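You operate a simulated robot arm through the tools that you are given. There is no shell and no other tool. Be economical: measure what you need, move in short steps, check, and stop when the job is done.

Carry out the task below with a simulated robot arm. There is one attempt and no reset: what you move stays moved.

TASK
Zero the flow channel and the head channel.
Fine: the plate lists the channels; select each one and turn the zero knob till it shows nought; leave the head channel selected; the pumps stay standing.

It is judged by the outcome, as a careful person would: the job done as asked, and still so three seconds after it is handed in. It fails if anything else is knocked over, pushed out of place, dropped, spilled or broken.

THE ROBOT
A 7-joint arm with a two-finger parallel gripper, fixed in place. Base frame: the origin is at the foot of the arm, x ahead of it, y to its left, z up. Units: m, degrees, N and s.
With the tool pointing down near the work surface it reaches from about 0.2 to 0.74 m from the base axis. Its first joint turns from -166.0 to 166.0 degrees. Payload 3.91 kg.
Tool frame: the origin (TCP) lies between the finger pads and is the grasp point; the fingertips stand 0.03 m ahead of it; z points along the fingers, y is the line along which they close. The gripper opens to 0.11 m. The fingers are 0.02 m wide and 0.01 m thick; the gripper's body (0.048 by 0.112 m) begins 0.055 m behind the TCP.
Orientation is that of the tool frame in the base frame, as a unit quaternion [x, y, z, w]. With the fingers straight down and closing along the base's y, the tool's x points along the base's -x, its y along +y and its z along -z.

THE INTERFACE
- The arm moves only by the tool step_arm. Its arguments are lists of equal length, an entry for each row: "xyz": the shift along the base's x, y, z in units of 200 mm (1.0 is 200 mm), a list of three; "turn": the turn, a rotation vector about the base's x, y, z in units of 60 degrees (1.0 is 60 degrees), a list of three; "grip": the opening, from 0 (shut) to 1 (fully open). In form: {"xyz": [[x, y, z], ...], "turn": [[ax, ay, az], ...], "grip": [grip, ...]}. A call has 1 to 12 rows; each row is the pose to reach, as a shift and turn from the pose commanded when the call began. A call with a number of a shift or a turn outside -1 to 1 is refused whole. A row lasts 0.2 s, in which the tool goes at most 0.05 m and 8.6 degrees; a call with a longer step from one row to the next is refused whole, and so is a gripper value outside its range. A pose out of reach is approached as far as the arm can. The call stops where the force on the tool passes 40 N (or 10 N more than at its start, if that is more) or the arm is blocked; 0.2 s more then pass. The fingers move at their own pace (about 0.153 m/s each) and stop on an object; they squeeze with about 34 N. The grip force told is the motor's: it shows also when the fingers shut on nothing. Time passes only in rows, and 0.2 s behind the last, so rows that repeat a pose let the fingers close. It gives the time, the measured TCP pose, the force on the tool (base axes), the opening and the grip force at its end, in the units of the frame above (readings bear some noise), with the torque about the TCP (base axes, N m) and any sound that the robot's microphone picked up, and new pictures: "show" is both (left out), scene, wrist or none.
- Cameras (640 x 400 px; columns grow to the right, rows downward): "scene" is fixed at [0.0522, 0.5011, 1.8426]; the picture's right is [0.20, -0.98, 0.00], its down [-0.88, -0.18, -0.43] and it looks along [0.42, 0.09, -0.90] (base axes); focal length 335 px, centre (320, 200). "wrist" rides on the gripper at [0.077, 0.007, -0.114] in the tool frame; the picture's right is [-0.09, 1.00, 0.00], its down [-0.80, -0.07, -0.59] and it looks along [-0.59, -0.05, 0.80] (tool axes); focal length 270 px, centre (320, 200). There is no depth. A picture from a camera that has moved, and an enlarged one, comes with that camera's place and axes in the base frame and with its lens.
- lift_body(by): slides the trunk up (or, below 0, down) by that many m; the arm rides with it, the base frame stays. It gives what a move gives, with no picture.
- zoom(camera, box): a new picture of the part [left, top, right, bottom] of that camera's present view, enlarged. It takes no simulated time.
- close_job(): hands the job in; it is judged then, once.

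Work in short steps. Places have to be worked out from the pictures, the camera data and where the tool is seen: move nearer, look again, correct. Check each grasp and each placing, and mend what went wrong. You have 120 turns and 200 pictures in all, those below and enlarged ones among them. Open the gripper and draw the arm clear of the work before you hand the job in, unless the task says otherwise; then end with one line.

The tools are called as name(argument=value, ...) on one line, values as JSON. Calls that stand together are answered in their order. step_arm: Moves the arm, as the interface text tells. Its arguments: {"type":"object","properties":{"xyz":{"type":"array"},"turn":{"type":"array"},"grip":{"type":"array"},"show":{"type":"string","enum":["both","scene","wrist","none"]}},"required":["xyz","turn","grip"]} The other tools are called the same way: lift_body (by) slides the trunk up or down; zoom (camera, box) takes an enlarged picture of a part of a camera's view; close_job () hands the job in.

At the start:

```text
time: 0.0
tool_pos: [0.0755, 0.3744, 1.3355]
ee_rot: [0.0, 1.0, 0.0, 0.0]
wrist_force: [1.5, 1.0, -0.5]
torque: [0.01, 0.03, 0.0]
gripper_width: 0.1098
grip_force: 0.1
trunk travel left (down, up): [-0.575, 0.035]
```

scene: 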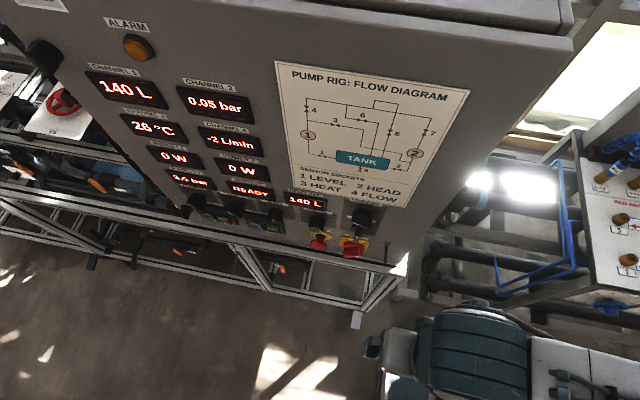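
wrist: 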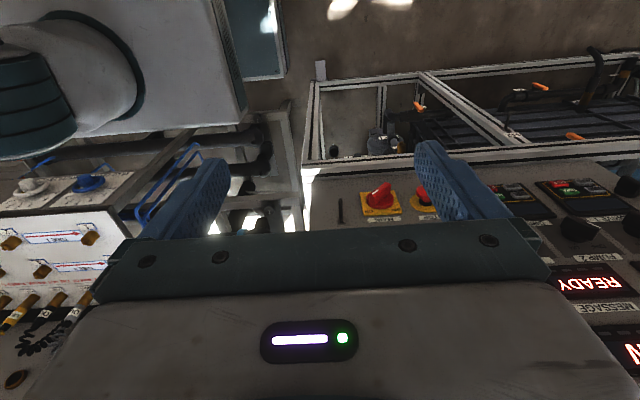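

The panel stands ahead with displays and knobs; I zoom in on it to read the labels.

zoom(camera="scene", box=[80, 60, 280, 260])

zoom(camera="scene", box=[260, 60, 480, 270])

zoom(camera="scene", box=[150, 160, 290, 250])

zoom(camera="scene", box=[270, 170, 410, 270])

```text
2.00 times, centred on (180, 160) of scene
camera zoom: at [0.0522, 0.5011, 1.8426], right [0.2, -0.98, 0.0], down [-0.88, -0.18, -0.43], along [0.42, 0.09, -0.9], focal length 671 px, centre (600, 280)
```

zoom: 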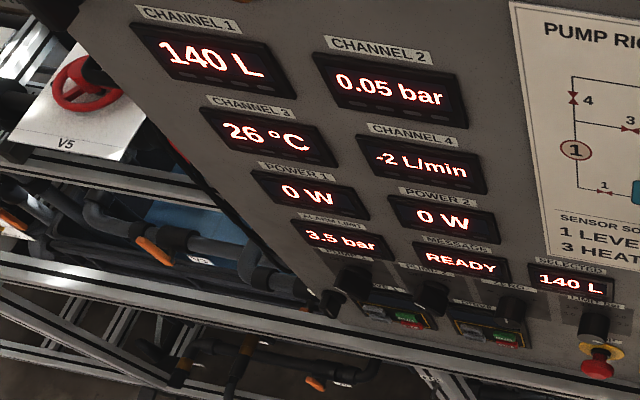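

```text
1.90 times, centred on (370, 165) of scene
camera zoom: at [0.0522, 0.5011, 1.8426], right [0.2, -0.98, 0.0], down [-0.88, -0.18, -0.43], along [0.42, 0.09, -0.9], focal length 639 px, centre (225, 267)
```

zoom: 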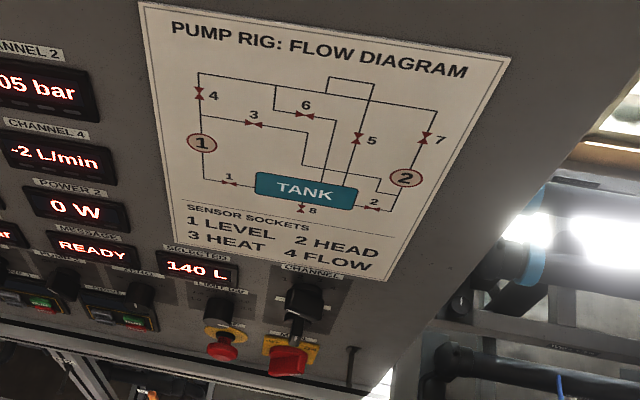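

```text
4.44 times, centred on (220, 205) of scene
camera zoom: at [0.0522, 0.5011, 1.8426], right [0.2, -0.98, 0.0], down [-0.88, -0.18, -0.43], along [0.42, 0.09, -0.9], focal length 1491 px, centre (764, 178)
```

zoom: 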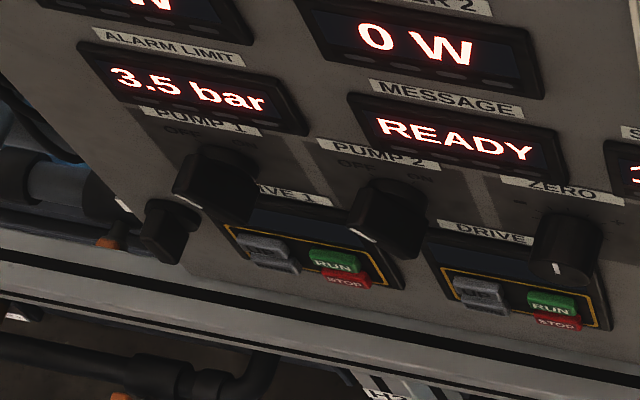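

```text
4.00 times, centred on (340, 220) of scene
camera zoom: at [0.0522, 0.5011, 1.8426], right [0.2, -0.98, 0.0], down [-0.88, -0.18, -0.43], along [0.42, 0.09, -0.9], focal length 1342 px, centre (240, 120)
```

zoom: 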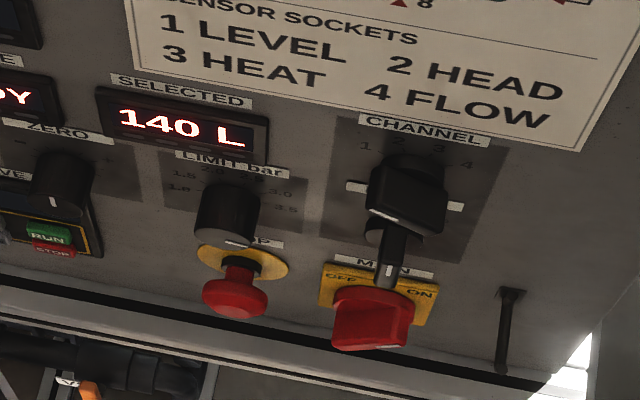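

I judge the panel to be a vertical plane near x≈0.37 facing −x, with the knobs at z≈1.1–1.2: channel at y≈0.47, zero at y≈0.67. I swing the tool toward +x while staying back from it.

step_arm(xyz=[[0, 0.05, 0], [0, 0.1, 0], [0, 0.15, 0], [0, 0.2, 0], [0, 0.25, 0], [0, 0.3, 0], [0, 0.35, 0]], turn=[[0, -0.14, 0], [0, -0.28, 0], [0, -0.42, 0], [0, -0.56, 0], [0, -0.7, 0], [0, -0.84, 0], [0, -0.98, 0]], grip=[1, 1, 1, 1, 1, 1, 1])

```text
time: 1.6
tool_pos: [0.076, 0.4448, 1.3351]
ee_rot: [0.0, 0.871, 0.0, 0.491]
wrist_force: [0.0, 0.3, 0.3]
torque: [-0.02, -0.03, -0.02]
gripper_width: 0.1101
grip_force: 0.0
trunk travel left (down, up): [-0.575, 0.035]
camera wrist: at [-0.0628, 0.4513, 1.3281], right [0.04, 1.0, 0.07], down [-0.1, -0.07, 0.99], along [0.99, -0.05, 0.09], focal length 270 px, centre (320, 200)
```

scene: 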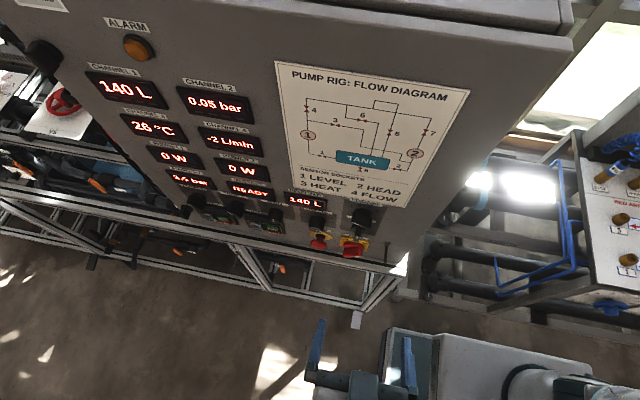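
wrist: 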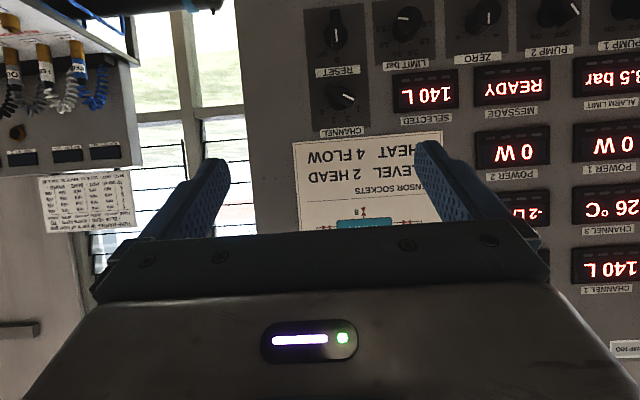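

The wrist view now shows the panel straight on, upside down. I zoom in on the knobs, the plate and the other sheet.

zoom(camera="wrist", box=[300, 0, 520, 140])

zoom(camera="wrist", box=[0, 0, 160, 240])

```text
2.86 times, centred on (410, 70) of wrist
camera zoom: at [-0.0628, 0.4513, 1.3281], right [0.04, 1.0, 0.07], down [-0.1, -0.07, 0.99], along [0.99, -0.05, 0.09], focal length 772 px, centre (63, 571)
```

zoom: 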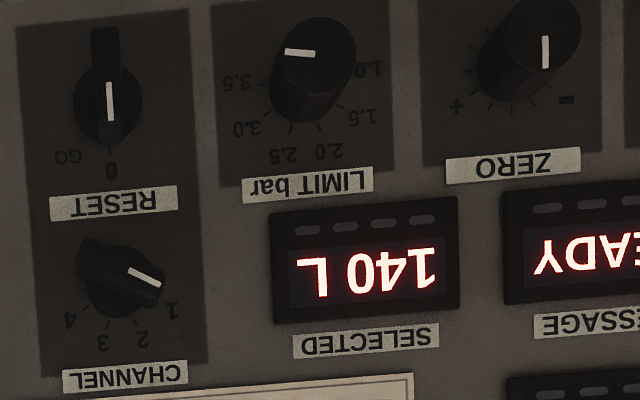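

```text
1.67 times, centred on (80, 120) of wrist
camera zoom: at [-0.0628, 0.4513, 1.3281], right [0.04, 1.0, 0.07], down [-0.1, -0.07, 0.99], along [0.99, -0.05, 0.09], focal length 450 px, centre (720, 333)
```

zoom: 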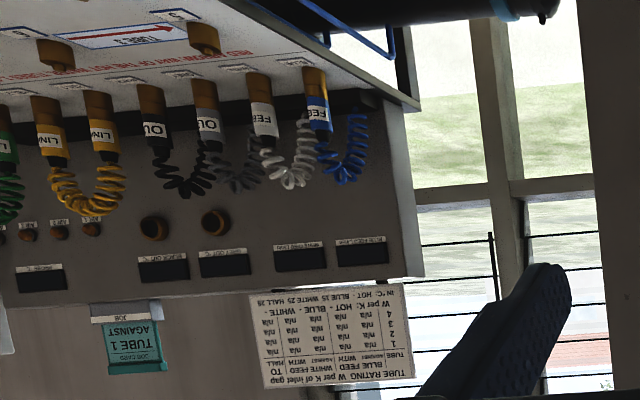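

The plate gives 2 = head and 4 = flow, and the zero knob runs from "−" on the left to "+" on the right. I estimate the channel cap at (0.317, 0.478, 1.224) and the zero cap at (0.322, 0.668, 1.134). I finish the rotation and come level in front of the channel knob.

step_arm(xyz=[[0, 0.05, -0.13], [0, 0.1, -0.27], [0, 0.15, -0.4], [0, 0.17, -0.555], [0.2, 0.17, -0.555], [0.4, 0.17, -0.555]], turn=[[0, -0.13, 0], [0, -0.26, 0], [0, -0.39, 0], [0, -0.52, 0], [0, -0.52, 0], [0, -0.52, 0]], grip=[1, 1, 1, 0.8, 0.6, 0.6])

```text
time: 3.0
tool_pos: [0.1569, 0.4771, 1.223]
ee_rot: [0.0, 0.707, 0.0, 0.707]
wrist_force: [0.5, -0.8, -0.3]
torque: [-0.01, 0.0, 0.01]
gripper_width: 0.066
grip_force: 0.1
trunk travel left (down, up): [-0.575, 0.035]
camera wrist: at [0.0426, 0.4838, 1.1466], right [0.0, 1.0, 0.09], down [-0.59, -0.07, 0.8], along [0.8, -0.05, 0.59], focal length 270 px, centre (320, 200)
```

scene: 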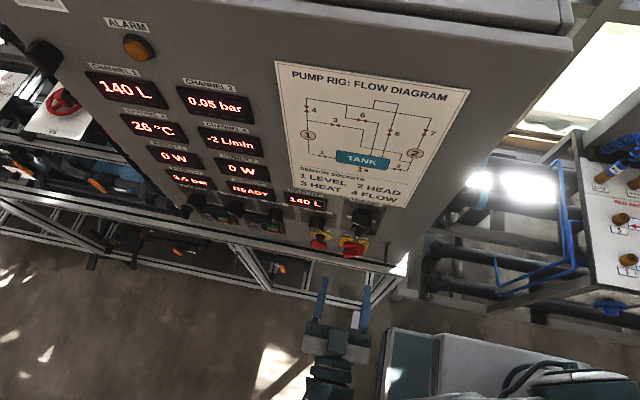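
wrist: 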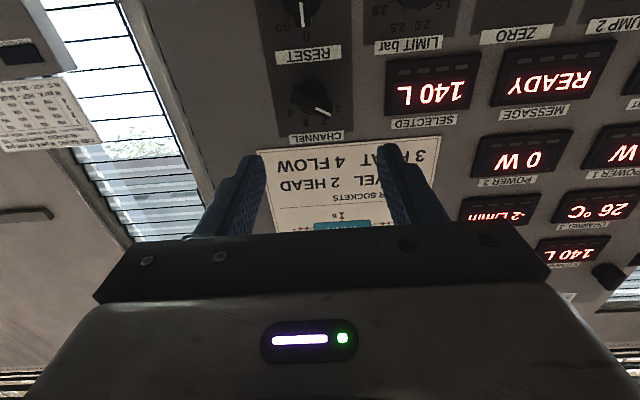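

The tool is level with the knob and pointing at the panel. I zoom in on the channel knob to get its position and orientation.

zoom(camera="wrist", box=[260, 0, 420, 150])

zoom(camera="scene", box=[300, 180, 420, 330])

```text
2.67 times, centred on (340, 75) of wrist
camera zoom: at [0.0426, 0.4838, 1.1466], right [0.0, 1.0, 0.09], down [-0.59, -0.07, 0.8], along [0.8, -0.05, 0.59], focal length 721 px, centre (267, 533)
```

zoom: 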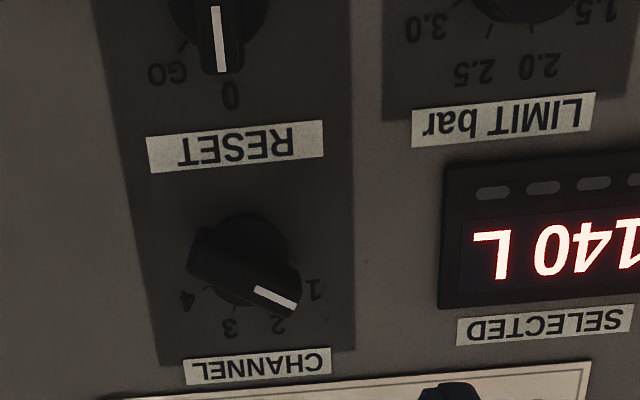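

```text
2.67 times, centred on (360, 255) of scene
camera zoom: at [0.0522, 0.5011, 1.8426], right [0.2, -0.98, 0.0], down [-0.88, -0.18, -0.43], along [0.42, 0.09, -0.9], focal length 894 px, centre (213, 53)
```

zoom: 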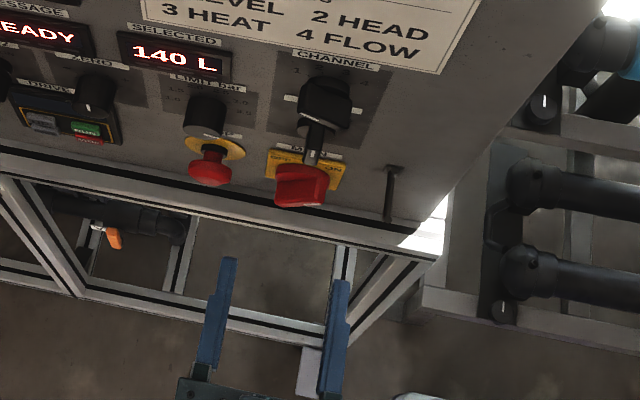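

Triangulating puts the channel knob face at about (0.313, 0.470, 1.226), with its bar pointing at 1, about 30° above horizontal to the left. Position 4 should be 120° clockwise, so I pre-turn the tool −60° about x to straddle the bar and move closer.

step_arm(xyz=[[0.03, -0.01, 0.005], [0.06, -0.02, 0.01], [0.09, -0.03, 0.015], [0.12, -0.035, 0.015], [0.15, -0.035, 0.015], [0.18, -0.035, 0.015], [0.2, -0.035, 0.015], [0.215, -0.035, 0.015]], turn=[[-0.13, 0, 0], [-0.26, 0, 0], [-0.39, 0, 0], [-0.52, 0, 0], [-0.65, 0, 0], [-0.78, 0, 0], [-0.9, 0, 0], [-1.0, 0, 0]], grip=[0.6, 0.6, 0.55, 0.55, 0.5, 0.5, 0.5, 0.5])

```text
time: 4.8
tool_pos: [0.1978, 0.4702, 1.2274]
ee_rot: [-0.354, 0.612, -0.354, 0.612]
wrist_force: [0.5, 0.8, 0.4]
torque: [0.01, -0.04, 0.01]
gripper_width: 0.0549
grip_force: 0.0
trunk travel left (down, up): [-0.575, 0.035]
camera wrist: at [0.0835, 0.4075, 1.1836], right [0.0, 0.57, -0.82], down [-0.59, 0.66, 0.46], along [0.8, 0.49, 0.34], focal length 270 px, centre (320, 200)
```

scene: 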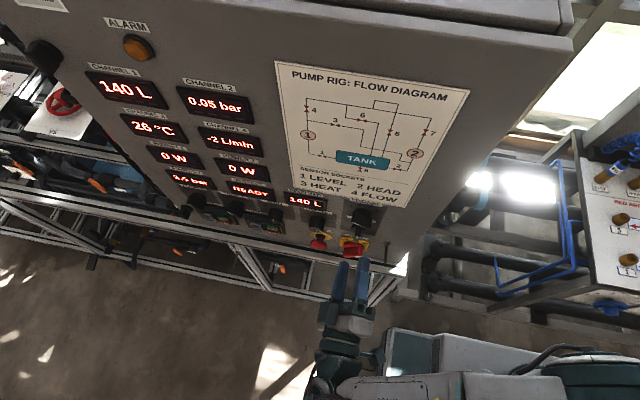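
wrist: 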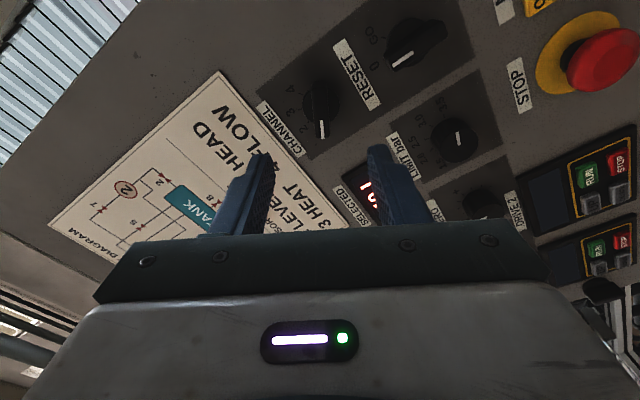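

The bar is aligned with the fingers' mid-plane, and this ray passes through (0.313, 0.470, 1.226), confirming the estimate. I advance until the fingertips straddle it.

step_arm(xyz=[[0.15, 0, -0.005], [0.3, 0, -0.005], [0.4, 0, -0.005], [0.475, 0, -0.005]], turn=[[0, 0, 0], [0, 0, 0], [0, 0, 0], [0, 0, 0]], grip=[0.5, 0.5, 0.5, 0.5])

```text
time: 5.8
tool_pos: [0.2937, 0.471, 1.2278]
ee_rot: [-0.354, 0.613, -0.352, 0.612]
wrist_force: [0.0, -0.2, 0.3]
torque: [0.01, 0.01, -0.03]
gripper_width: 0.0552
grip_force: 0.1
trunk travel left (down, up): [-0.575, 0.035]
camera wrist: at [0.178, 0.4074, 1.1831], right [0.0, 0.57, -0.82], down [-0.59, 0.66, 0.46], along [0.8, 0.49, 0.34], focal length 270 px, centre (320, 200)
```

scene: 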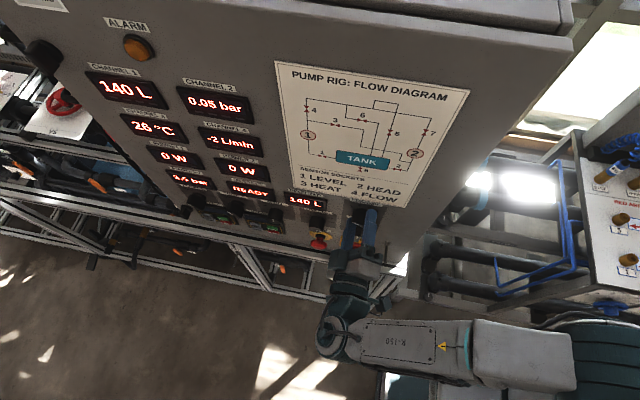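
wrist: 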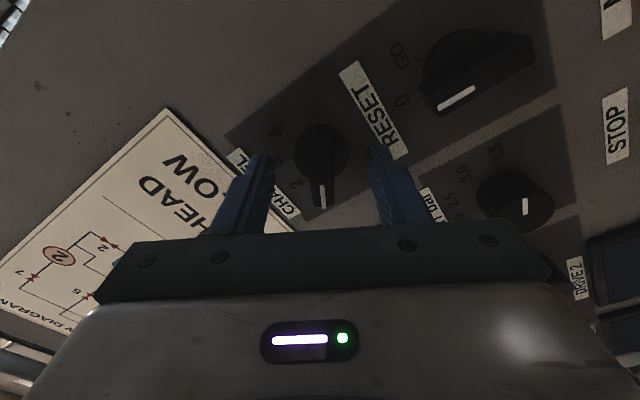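

The knob face is at x≈0.314 and the tips reach 0.324, only 1 cm of overlap. I go 8 mm further and close.

step_arm(xyz=[[0.02, 0, 0], [0.04, 0, 0], [0.04, 0, 0], [0.04, 0, 0], [0.04, 0, 0]], turn=[[0, 0, 0], [0, 0, 0], [0, 0, 0], [0, 0, 0], [0, 0, 0]], grip=[0.5, 0.5, 0.1, 0.0, 0.0], show="wrist")

```text
time: 7.0
tool_pos: [0.3007, 0.4727, 1.2279]
ee_rot: [-0.353, 0.612, -0.353, 0.614]
wrist_force: [-5.0, -0.2, 1.1]
torque: [0.05, -0.16, 0.48]
gripper_width: 0.0126
grip_force: 44.9
trunk travel left (down, up): [-0.575, 0.035]
camera wrist: at [0.185, 0.4075, 1.1822], right [0.0, 0.57, -0.82], down [-0.6, 0.66, 0.46], along [0.8, 0.49, 0.34], focal length 270 px, centre (320, 200)
```

wrist: 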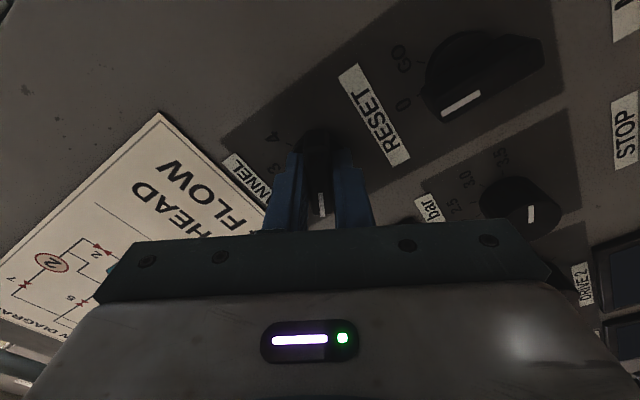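

The bar is gripped at 12.6 mm wide. I turn it +40° and check the selected display.

step_arm(xyz=[[0, 0, 0], [0, 0, 0], [0, 0, 0], [0, 0, 0], [0, 0, 0], [0, 0, 0]], turn=[[0.13, 0, 0], [0.26, 0, 0], [0.39, 0, 0], [0.52, 0, 0], [0.667, 0, 0], [0.667, 0, 0]], grip=[0, 0, 0, 0, 0, 0])

```text
refused: row 5 steps farther than a row can; nothing moved
```

Row 5 was too long a step, so I space the turn out more finely.

step_arm(xyz=[[0, 0, 0], [0, 0, 0], [0, 0, 0], [0, 0, 0], [0, 0, 0], [0, 0, 0]], turn=[[0.12, 0, 0], [0.24, 0, 0], [0.36, 0, 0], [0.48, 0, 0], [0.6, 0, 0], [0.667, 0, 0]], grip=[0, 0, 0, 0, 0, 0])

```text
time: 8.4
tool_pos: [0.2999, 0.4711, 1.2274]
ee_rot: [-0.12, 0.696, -0.122, 0.698]
wrist_force: [-7.4, -0.5, 15.9]
torque: [-0.03, 1.12, -0.25]
gripper_width: 0.013
grip_force: 45.4
trunk travel left (down, up): [-0.575, 0.035]
camera wrist: at [0.185, 0.4501, 1.1526], right [0.0, 0.97, -0.25], down [-0.6, 0.2, 0.78], along [0.8, 0.15, 0.58], focal length 270 px, centre (320, 200)
```

scene: 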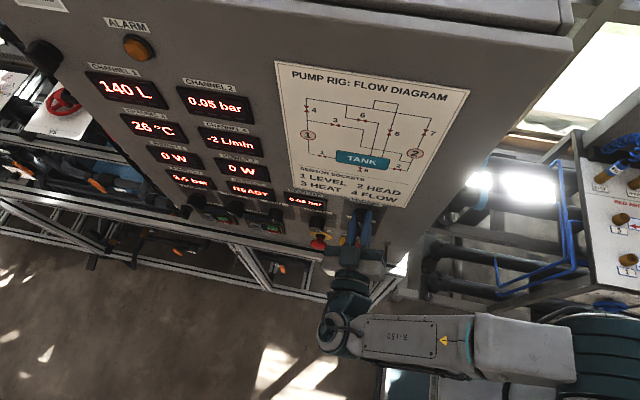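
wrist: 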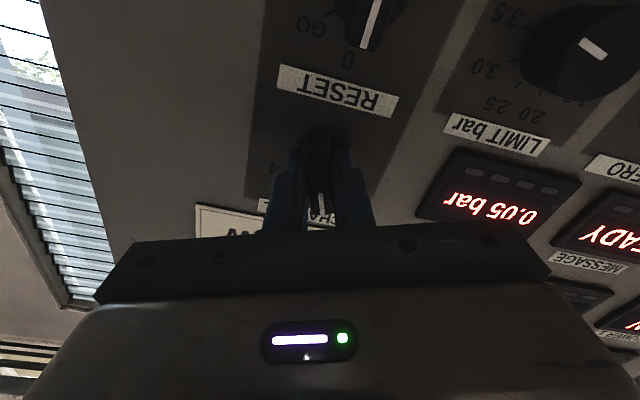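

The display shows channel 2 (0.05 bar), so the spacing is right. I carry on +80° to channel 4 in two parts, nudging up about 1 mm to relieve the side force.

step_arm(xyz=[[0, 0, 0.004], [0, 0, 0.006], [0, 0, 0.006], [0, 0, 0.006], [0, 0, 0.006], [0, 0, 0.006]], turn=[[0.12, 0, 0], [0.24, 0, 0], [0.36, 0, 0], [0.48, 0, 0], [0.6, 0, 0], [0.667, 0, 0]], grip=[0, 0, 0, 0, 0, 0], show="wrist")

step_arm(xyz=[[0, 0, 0], [0, 0, 0], [0, 0, 0], [0, 0, 0], [0, 0, 0], [0, 0, 0]], turn=[[0.12, 0, 0], [0.24, 0, 0], [0.36, 0, 0], [0.48, 0, 0], [0.6, 0, 0], [0.667, 0, 0]], grip=[0, 0, 0, 0, 0, 0])

```text
time: 9.8
tool_pos: [0.3016, 0.4694, 1.2276]
ee_rot: [0.125, 0.696, 0.122, 0.696]
wrist_force: [-10.1, -15.2, -3.7]
torque: [-0.02, -0.99, -0.3]
gripper_width: 0.0131
grip_force: 44.4
trunk travel left (down, up): [-0.575, 0.035]
camera wrist: at [0.1849, 0.5012, 1.1577], right [0.0, 0.91, 0.43], down [-0.59, -0.34, 0.73], along [0.8, -0.25, 0.54], focal length 270 px, centre (320, 200)
```

wrist: 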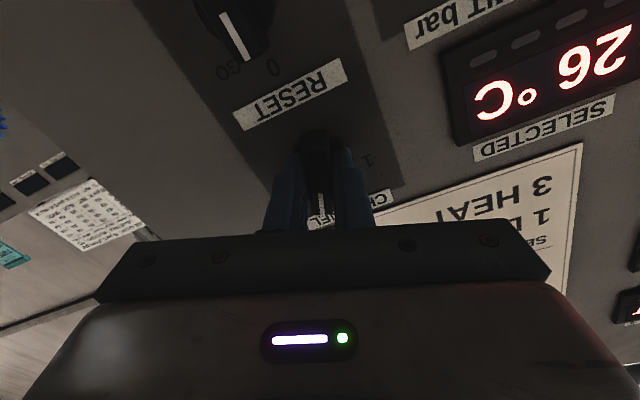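

```text
time: 10.6
tool_pos: [0.3012, 0.4681, 1.2279]
ee_rot: [0.226, 0.663, 0.226, 0.677]
wrist_force: [-11.4, -17.1, 4.7]
torque: [-0.05, 0.84, -0.63]
gripper_width: 0.0131
grip_force: 45.3
out of reach, approached as far as the arm can: row 3
trunk travel left (down, up): [-0.575, 0.035]
stopped in row 3: the force on the tool passed its limit at 54 N (the readings are from after the stop); the commanded pose is now the measured one
camera wrist: at [0.1861, 0.5206, 1.1677], right [-0.01, 0.74, 0.67], down [-0.61, -0.54, 0.58], along [0.79, -0.41, 0.45], focal length 270 px, centre (320, 200)
```

scene: 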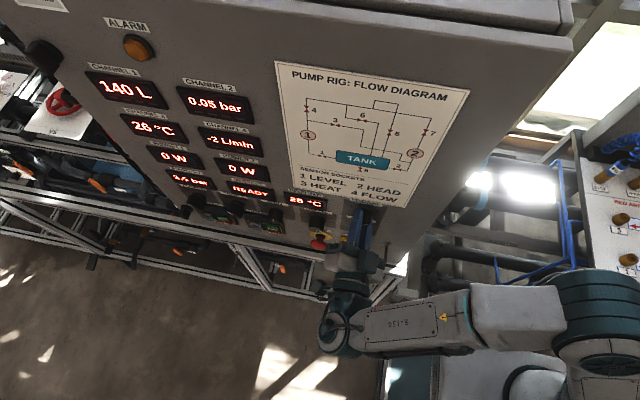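
wrist: 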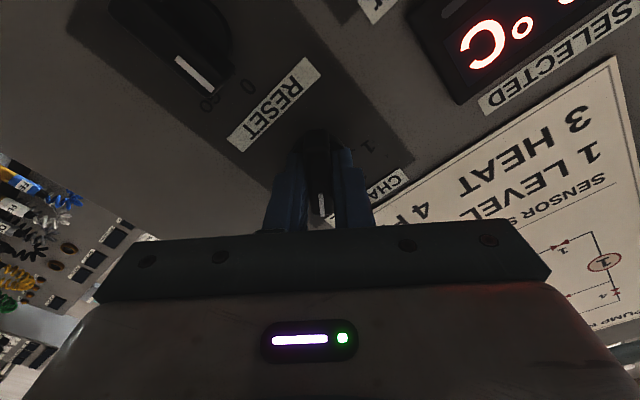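

The arm reached a joint limit at about +37°, with channel 3 still showing. I release and back off, then regrip later with the tool flipped half a turn.

step_arm(xyz=[[0, 0, 0], [0, 0, 0], [-0.1, 0, 0], [-0.25, 0, 0], [-0.45, 0, 0]], turn=[[-0.05, 0, 0], [-0.05, 0, 0], [-0.05, 0, 0], [-0.05, 0, 0], [-0.05, 0, 0]], grip=[0.3, 0.5, 0.5, 0.5, 0.5], show="wrist")

```text
time: 11.8
tool_pos: [0.2097, 0.4727, 1.2256]
ee_rot: [0.207, 0.67, 0.209, 0.682]
wrist_force: [0.9, 0.3, -0.2]
torque: [-0.04, 0.01, 0.01]
gripper_width: 0.0551
grip_force: 0.0
trunk travel left (down, up): [-0.575, 0.035]
camera wrist: at [0.0958, 0.5214, 1.1637], right [-0.01, 0.77, 0.63], down [-0.61, -0.51, 0.61], along [0.79, -0.38, 0.47], focal length 270 px, centre (320, 200)
```

wrist: 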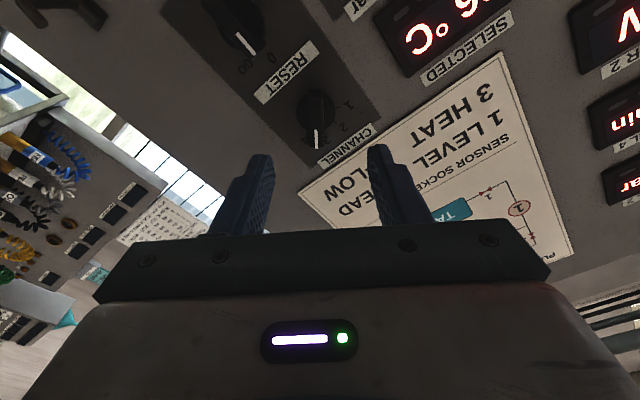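

The knob was left between 3 and 4, aligned with the tool. I turn the tool −180° in three calls, well clear of the panel.

step_arm(xyz=[[0, 0, 0], [0, 0, 0], [0, 0, 0], [0, 0, 0], [0, 0, 0], [0, 0, 0], [0, 0, 0], [0, 0, 0]], turn=[[-0.125, 0, 0], [-0.25, 0, 0], [-0.375, 0, 0], [-0.5, 0, 0], [-0.625, 0, 0], [-0.75, 0, 0], [-0.875, 0, 0], [-1, 0, 0]], grip=[0.5, 0.5, 0.5, 0.5, 0.5, 0.5, 0.5, 0.5], show="none")

step_arm(xyz=[[0, 0, 0], [0, 0, 0], [0, 0, 0], [0, 0, 0], [0, 0, 0], [0, 0, 0], [0, 0, 0], [0, 0, 0]], turn=[[-0.125, 0, 0], [-0.25, 0, 0], [-0.375, 0, 0], [-0.5, 0, 0], [-0.625, 0, 0], [-0.75, 0, 0], [-0.875, 0, 0], [-1, 0, 0]], grip=[0.5, 0.5, 0.5, 0.5, 0.5, 0.5, 0.5, 0.5], show="none")

step_arm(xyz=[[0, 0, 0], [0, 0, 0], [0, 0, 0], [0, 0, 0], [0, 0, 0], [0, 0, 0], [0, 0, 0], [0, 0, 0]], turn=[[-0.125, 0, 0], [-0.25, 0, 0], [-0.375, 0, 0], [-0.5, 0, 0], [-0.625, 0, 0], [-0.75, 0, 0], [-0.875, 0, 0], [-1, 0, 0]], grip=[0.5, 0.5, 0.5, 0.5, 0.5, 0.5, 0.5, 0.5])

```text
time: 13.6
tool_pos: [0.2121, 0.4728, 1.2253]
ee_rot: [-0.163, 0.684, -0.156, 0.694]
wrist_force: [0.1, 0.1, 0.3]
torque: [0.01, 0.0, 0.01]
gripper_width: 0.055
grip_force: 0.0
trunk travel left (down, up): [-0.575, 0.035]
```

```text
time: 15.4
tool_pos: [0.2117, 0.4712, 1.2248]
ee_rot: [-0.487, 0.515, -0.477, 0.52]
wrist_force: [-0.1, -0.3, 0.1]
torque: [0.02, -0.02, 0.02]
gripper_width: 0.0551
grip_force: 0.0
trunk travel left (down, up): [-0.575, 0.035]
```

```text
time: 17.2
tool_pos: [0.212, 0.4714, 1.2255]
ee_rot: [0.682, -0.208, 0.67, -0.205]
wrist_force: [0.1, 0.7, 0.3]
torque: [0.01, 0.0, -0.01]
gripper_width: 0.0551
grip_force: 0.1
trunk travel left (down, up): [-0.575, 0.035]
camera wrist: at [0.0979, 0.4223, 1.2862], right [-0.01, -0.78, -0.63], down [-0.61, 0.5, -0.61], along [0.79, 0.38, -0.48], focal length 270 px, centre (320, 200)
```

scene: 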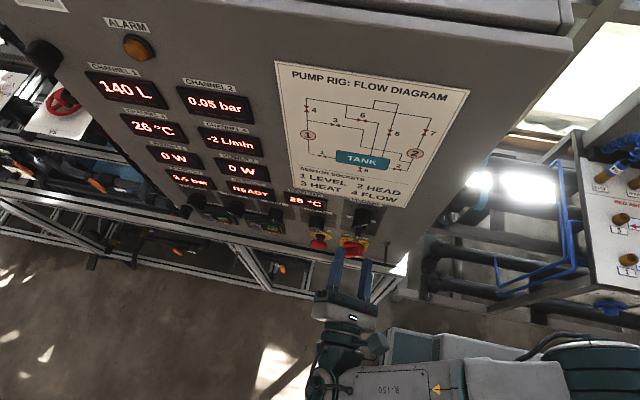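
wrist: 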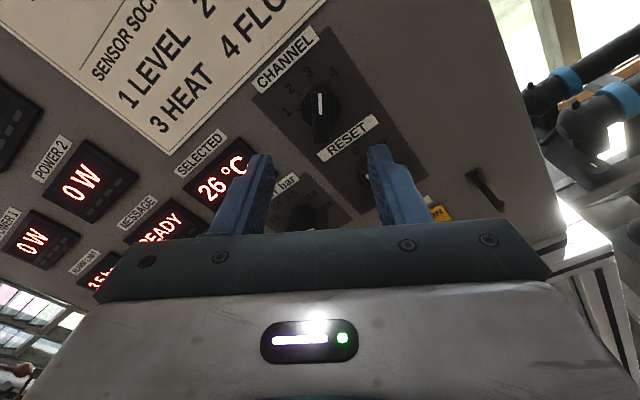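

The flip worked, and the knob bar is aligned with the fingers. I advance, grip, then turn +34° to reach position 4.

step_arm(xyz=[[0.15, -0.005, 0.007], [0.3, -0.005, 0.007], [0.4, -0.005, 0.007], [0.44, -0.005, 0.007], [0.44, -0.005, 0.007], [0.44, -0.005, 0.007], [0.44, -0.005, 0.007]], turn=[[0, 0, 0], [0, 0, 0], [0, 0, 0], [0, 0, 0], [0, 0, 0], [0, 0, 0], [0, 0, 0]], grip=[0.5, 0.5, 0.5, 0.5, 0, 0, 0], show="wrist")

step_arm(xyz=[[0, 0, 0], [0, 0, 0], [0, 0, 0], [0, 0, 0], [0, 0, 0]], turn=[[0.1, 0, 0], [0.2, 0, 0], [0.3, 0, 0], [0.4, 0, 0], [0.44, 0, 0]], grip=[0, 0, 0, 0, 0])

```text
time: 18.8
tool_pos: [0.299, 0.4707, 1.2255]
ee_rot: [0.683, -0.209, 0.67, -0.205]
wrist_force: [-5.6, -10.9, -14.2]
torque: [-0.01, -0.7, 0.41]
gripper_width: 0.0128
grip_force: 44.7
trunk travel left (down, up): [-0.575, 0.035]
camera wrist: at [0.1859, 0.4205, 1.2865], right [-0.01, -0.78, -0.63], down [-0.61, 0.51, -0.61], along [0.79, 0.38, -0.48], focal length 270 px, centre (320, 200)
```

wrist: 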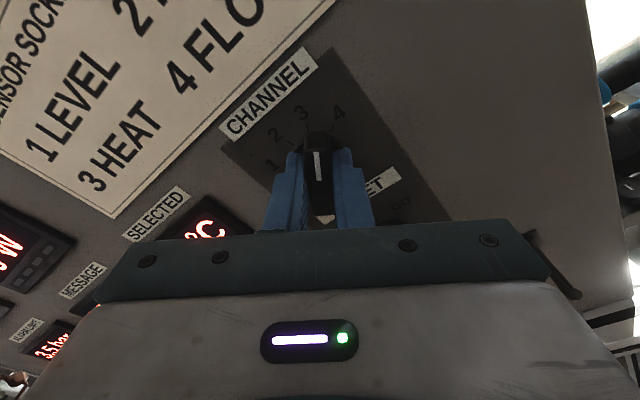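

```text
time: 20.0
tool_pos: [0.2994, 0.4716, 1.2274]
ee_rot: [0.618, -0.355, 0.605, -0.356]
wrist_force: [-6.4, -11.4, -22.7]
torque: [-0.76, -0.37, 0.29]
gripper_width: 0.0127
grip_force: 44.8
trunk travel left (down, up): [-0.575, 0.035]
camera wrist: at [0.1859, 0.3984, 1.2587], right [-0.01, -0.41, -0.91], down [-0.61, 0.73, -0.32], along [0.79, 0.55, -0.26], focal length 270 px, centre (320, 200)
```

scene: 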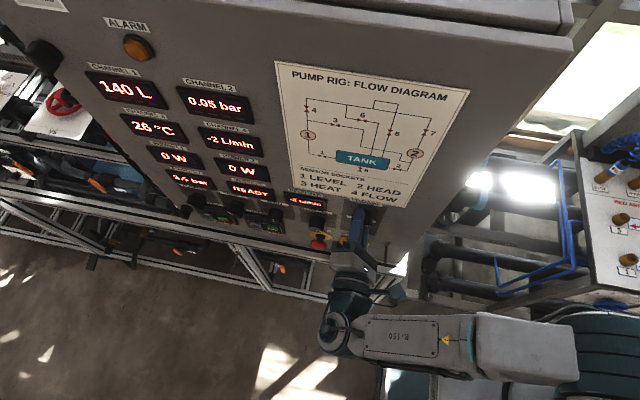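
wrist: 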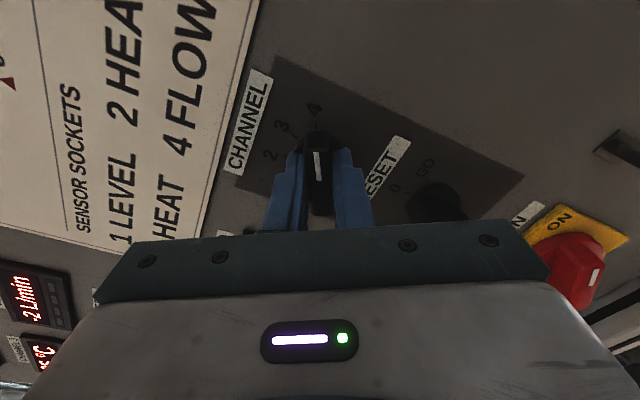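

Channel 4 (−2 L/min) is now selected. I release, back off and move in front of the zero knob, turning back −30° so the fingers lie more horizontal.

step_arm(xyz=[[0, 0, 0], [0, 0, 0], [-0.15, 0, 0], [-0.35, 0, 0], [-0.5, 0, 0]], turn=[[-0.02, 0, 0], [-0.02, 0, 0], [-0.02, 0, 0], [-0.02, 0, 0], [-0.02, 0, 0]], grip=[0.3, 0.5, 0.5, 0.5, 0.6], show="none")

step_arm(xyz=[[0, 0.2, -0.1], [0, 0.4, -0.2], [0, 0.6, -0.3], [0, 0.8, -0.4], [0, 0.98, -0.465], [0, 0.98, -0.465]], turn=[[-0.1, 0, 0], [-0.2, 0, 0], [-0.3, 0, 0], [-0.4, 0, 0], [-0.5, 0, 0], [-0.5, 0, 0]], grip=[0.6, 0.6, 0.6, 0.6, 0.6, 0.6])

```text
time: 21.2
tool_pos: [0.1966, 0.4695, 1.2282]
ee_rot: [0.62, -0.35, 0.608, -0.351]
wrist_force: [0.5, -0.3, -0.2]
torque: [0.0, 0.0, -0.02]
gripper_width: 0.066
grip_force: 0.1
trunk travel left (down, up): [-0.575, 0.035]
```

```text
time: 22.6
tool_pos: [0.2004, 0.6689, 1.1348]
ee_rot: [0.69, -0.18, 0.678, -0.179]
wrist_force: [-0.2, 0.4, -0.7]
torque: [-0.02, -0.03, -0.03]
gripper_width: 0.0662
grip_force: 0.1
trunk travel left (down, up): [-0.575, 0.035]
camera wrist: at [0.0857, 0.6247, 1.2001], right [-0.01, -0.83, -0.56], down [-0.61, 0.45, -0.65], along [0.79, 0.34, -0.5], focal length 270 px, centre (320, 200)
```

scene: 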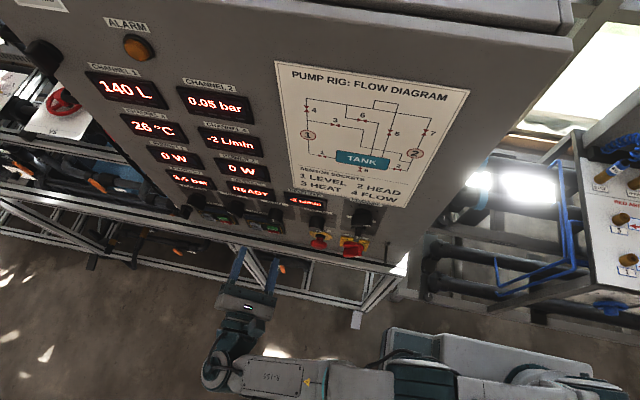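
wrist: 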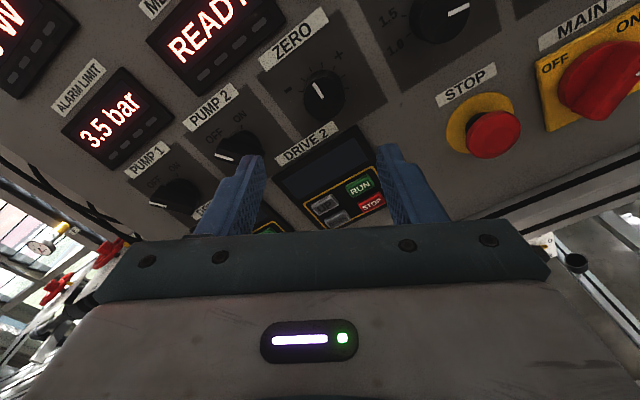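

The zero knob is in view near pixel (322, 95). I zoom in to fix its centre.

zoom(camera="wrist", box=[240, 20, 420, 160])

```text
2.86 times, centred on (330, 90) of wrist
camera zoom: at [0.0857, 0.6247, 1.2001], right [-0.01, -0.83, -0.56], down [-0.61, 0.45, -0.65], along [0.79, 0.34, -0.5], focal length 772 px, centre (291, 514)
```

zoom: 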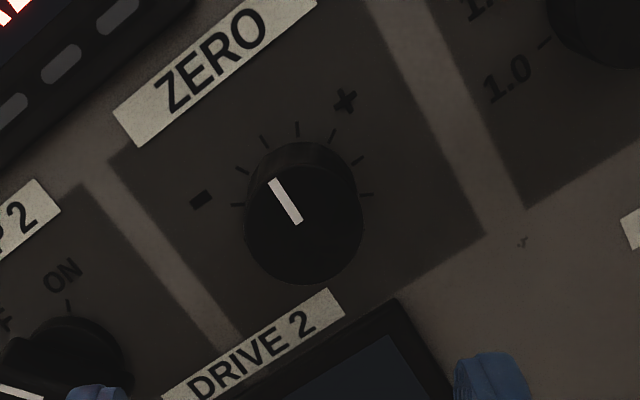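

The knob axis comes out at y≈0.6585, z≈1.1425, consistent for cap and base, with a diameter of about 35 mm. I correct sideways and advance partway.

step_arm(xyz=[[0, -0.052, 0.04], [0.18, -0.052, 0.04], [0.35, -0.052, 0.04]], turn=[[0, 0, 0], [0, 0, 0], [0, 0, 0]], grip=[0.6, 0.6, 0.6], show="wrist")

```text
time: 23.4
tool_pos: [0.2723, 0.6578, 1.1415]
ee_rot: [0.69, -0.18, 0.678, -0.179]
wrist_force: [1.0, -0.5, -0.5]
torque: [0.01, -0.01, -0.05]
gripper_width: 0.0661
grip_force: 0.0
trunk travel left (down, up): [-0.575, 0.035]
camera wrist: at [0.1575, 0.6132, 1.207], right [-0.01, -0.82, -0.57], down [-0.61, 0.45, -0.65], along [0.79, 0.34, -0.5], focal length 270 px, centre (320, 200)
```

wrist: 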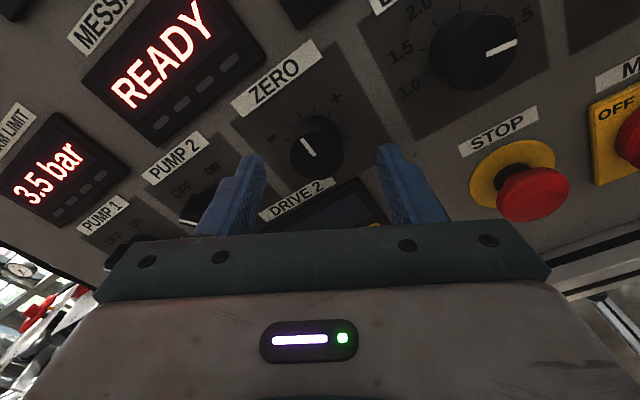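

The knob sits centred between the fingers, with its cap at x≈0.309. I narrow the opening, advance 26 mm and close.

step_arm(xyz=[[0, 0, 0.005], [0.07, 0, 0.005], [0.13, 0, 0.005], [0.13, 0, 0.005], [0.13, 0, 0.005], [0.13, 0, 0.005]], turn=[[0, 0, 0], [0, 0, 0], [0, 0, 0], [0, 0, 0], [0, 0, 0], [0, 0, 0]], grip=[0.5, 0.5, 0.5, 0.2, 0, 0])

```text
time: 24.8
tool_pos: [0.2966, 0.659, 1.1435]
ee_rot: [0.689, -0.18, 0.678, -0.181]
wrist_force: [6.1, 17.0, 17.2]
torque: [0.02, -0.57, 1.17]
gripper_width: 0.0323
grip_force: 44.9
trunk travel left (down, up): [-0.575, 0.035]
camera wrist: at [0.1822, 0.6133, 1.2088], right [0.0, -0.82, -0.57], down [-0.61, 0.45, -0.65], along [0.8, 0.34, -0.5], focal length 270 px, centre (320, 200)
```

scene: 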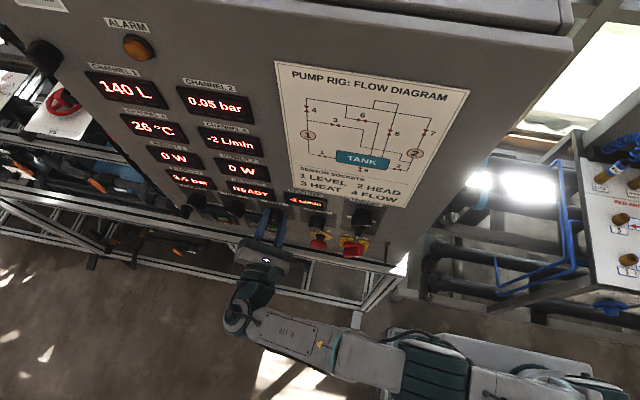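
wrist: 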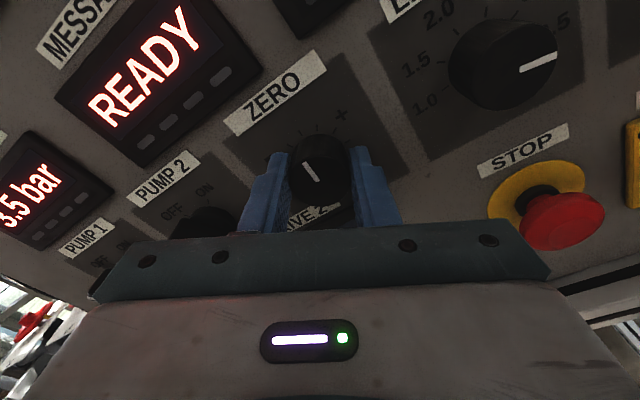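

The knob is gripped (32 mm). I ease about 1 mm toward +y/+z to relieve the side load and turn +10° to see the sensitivity.

step_arm(xyz=[[0, 0.006, 0.006], [0, 0.006, 0.006], [0, 0.006, 0.006]], turn=[[0.05, 0, 0], [0.11, 0, 0], [0.167, 0, 0]], grip=[0, 0, 0], show="none")

zoom(camera="scene", box=[150, 80, 350, 220])

```text
time: 25.6
tool_pos: [0.296, 0.6586, 1.1444]
ee_rot: [0.672, -0.239, 0.66, -0.238]
wrist_force: [5.4, 11.2, 14.4]
torque: [0.01, -1.27, 0.54]
gripper_width: 0.0322
grip_force: 45.1
trunk travel left (down, up): [-0.575, 0.035]
```

```text
2.86 times, centred on (250, 150) of scene
camera zoom: at [0.0522, 0.5011, 1.8426], right [0.2, -0.98, 0.0], down [-0.88, -0.18, -0.43], along [0.42, 0.09, -0.9], focal length 958 px, centre (520, 343)
```

zoom: 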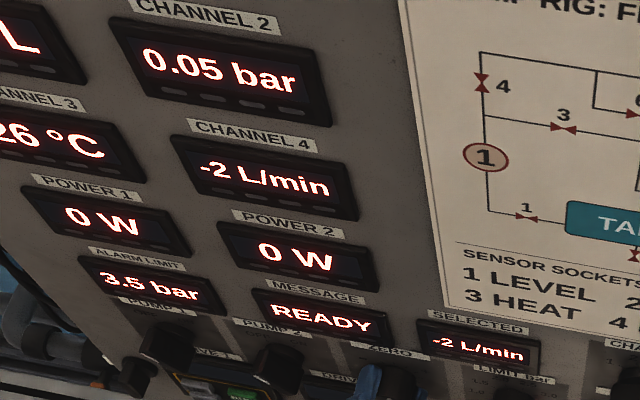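

It still shows −2, so I turn +15° more.

step_arm(xyz=[[0, 0.003, 0.003], [0, 0.003, 0.003], [0, 0.003, 0.003]], turn=[[0.083, 0, 0], [0.167, 0, 0], [0.25, 0, 0]], grip=[0, 0, 0], show="wrist")

zoom(camera="scene", box=[150, 80, 350, 220])

```text
time: 26.4
tool_pos: [0.296, 0.6568, 1.1449]
ee_rot: [0.635, -0.323, 0.622, -0.324]
wrist_force: [2.1, 1.9, 4.5]
torque: [0.0, -1.65, 0.06]
gripper_width: 0.0325
grip_force: 45.3
trunk travel left (down, up): [-0.575, 0.035]
camera wrist: at [0.1822, 0.5899, 1.1843], right [-0.01, -0.51, -0.86], down [-0.61, 0.69, -0.4], along [0.8, 0.52, -0.31], focal length 270 px, centre (320, 200)
```

wrist: 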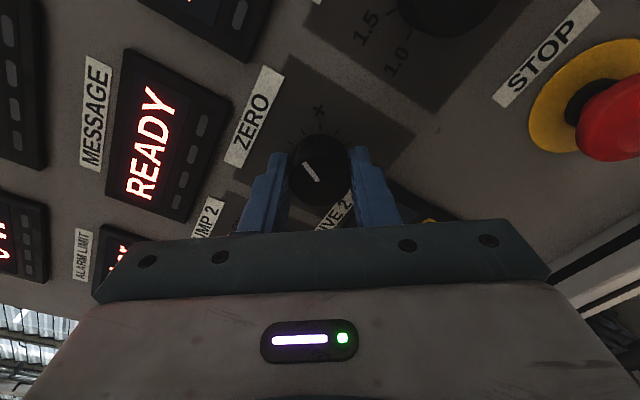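

```text
2.86 times, centred on (250, 150) of scene
camera zoom: at [0.0522, 0.5011, 1.8426], right [0.2, -0.98, 0.0], down [-0.88, -0.18, -0.43], along [0.42, 0.09, -0.9], focal length 958 px, centre (520, 343)
```

zoom: 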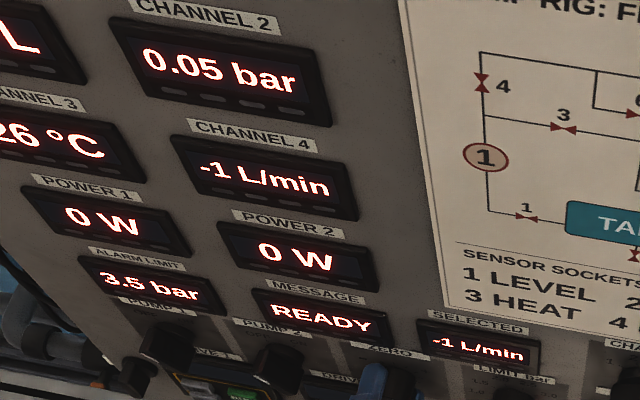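

It now reads −1 L/min, so the direction is right. I continue +10°.

step_arm(xyz=[[0, 0.003, 0], [0, 0.003, 0], [0, 0.003, 0]], turn=[[0.083, 0, 0], [0.167, 0, 0], [0.167, 0, 0]], grip=[0, 0, 0], show="none")

zoom(camera="scene", box=[150, 80, 350, 220])

```text
time: 27.2
tool_pos: [0.2967, 0.6578, 1.1439]
ee_rot: [0.605, -0.377, 0.592, -0.378]
wrist_force: [-0.4, -7.9, -1.0]
torque: [-0.04, -0.79, 0.38]
gripper_width: 0.0326
grip_force: 45.0
trunk travel left (down, up): [-0.575, 0.035]
```

```text
2.86 times, centred on (250, 150) of scene
camera zoom: at [0.0522, 0.5011, 1.8426], right [0.2, -0.98, 0.0], down [-0.88, -0.18, -0.43], along [0.42, 0.09, -0.9], focal length 958 px, centre (520, 343)
```

zoom: 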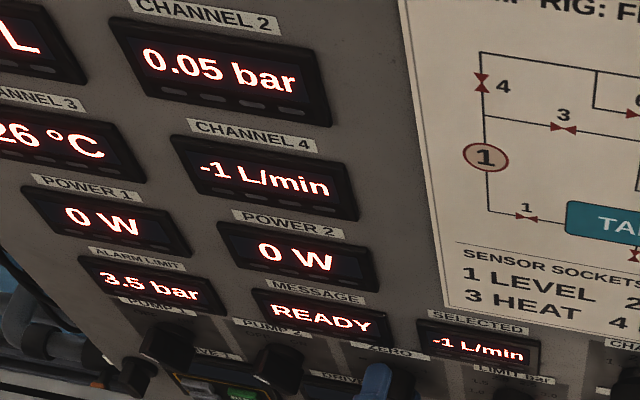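

Still −1, so another +10°.

step_arm(xyz=[[0, 0, 0], [0, 0, 0], [0, 0, 0]], turn=[[0.083, 0, 0], [0.167, 0, 0], [0.167, 0, 0]], grip=[0, 0, 0], show="wrist")

zoom(camera="scene", box=[150, 80, 350, 220])

```text
time: 28.0
tool_pos: [0.2963, 0.6564, 1.1446]
ee_rot: [0.569, -0.427, 0.557, -0.429]
wrist_force: [-2.9, -11.0, -8.3]
torque: [0.0, -0.96, -0.5]
gripper_width: 0.0325
grip_force: 44.5
trunk travel left (down, up): [-0.575, 0.035]
camera wrist: at [0.1822, 0.5798, 1.1584], right [-0.01, -0.18, -0.98], down [-0.61, 0.78, -0.14], along [0.8, 0.59, -0.12], focal length 270 px, centre (320, 200)
```

wrist: 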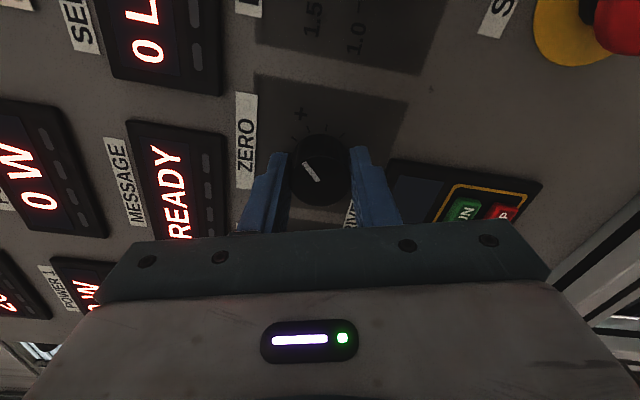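

```text
2.86 times, centred on (250, 150) of scene
camera zoom: at [0.0522, 0.5011, 1.8426], right [0.2, -0.98, 0.0], down [-0.88, -0.18, -0.43], along [0.42, 0.09, -0.9], focal length 958 px, centre (520, 343)
```

zoom: 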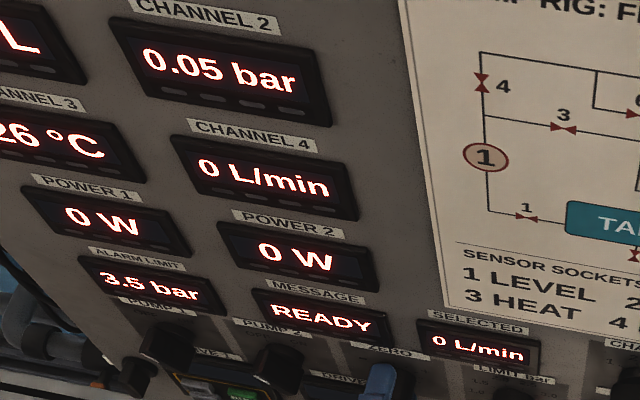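

It reads 0 L/min, just past the edge of the window. I add +6° to sit nearer the middle and verify.

step_arm(xyz=[[0, 0, 0], [0, 0, 0]], turn=[[0.1, 0, 0], [0.1, 0, 0]], grip=[0, 0], show="none")

zoom(camera="scene", box=[150, 80, 350, 220])

```text
time: 28.6
tool_pos: [0.2966, 0.6585, 1.1441]
ee_rot: [0.546, -0.456, 0.534, -0.458]
wrist_force: [-2.8, -10.3, -11.5]
torque: [0.04, -0.78, -0.67]
gripper_width: 0.0324
grip_force: 45.5
trunk travel left (down, up): [-0.575, 0.035]
```

```text
2.86 times, centred on (250, 150) of scene
camera zoom: at [0.0522, 0.5011, 1.8426], right [0.2, -0.98, 0.0], down [-0.88, -0.18, -0.43], along [0.42, 0.09, -0.9], focal length 958 px, centre (520, 343)
```

zoom: 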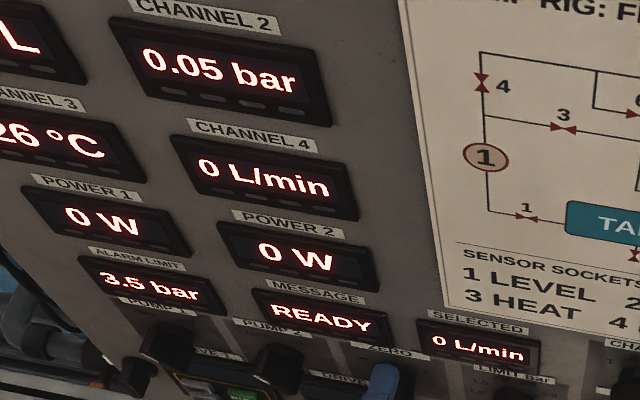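

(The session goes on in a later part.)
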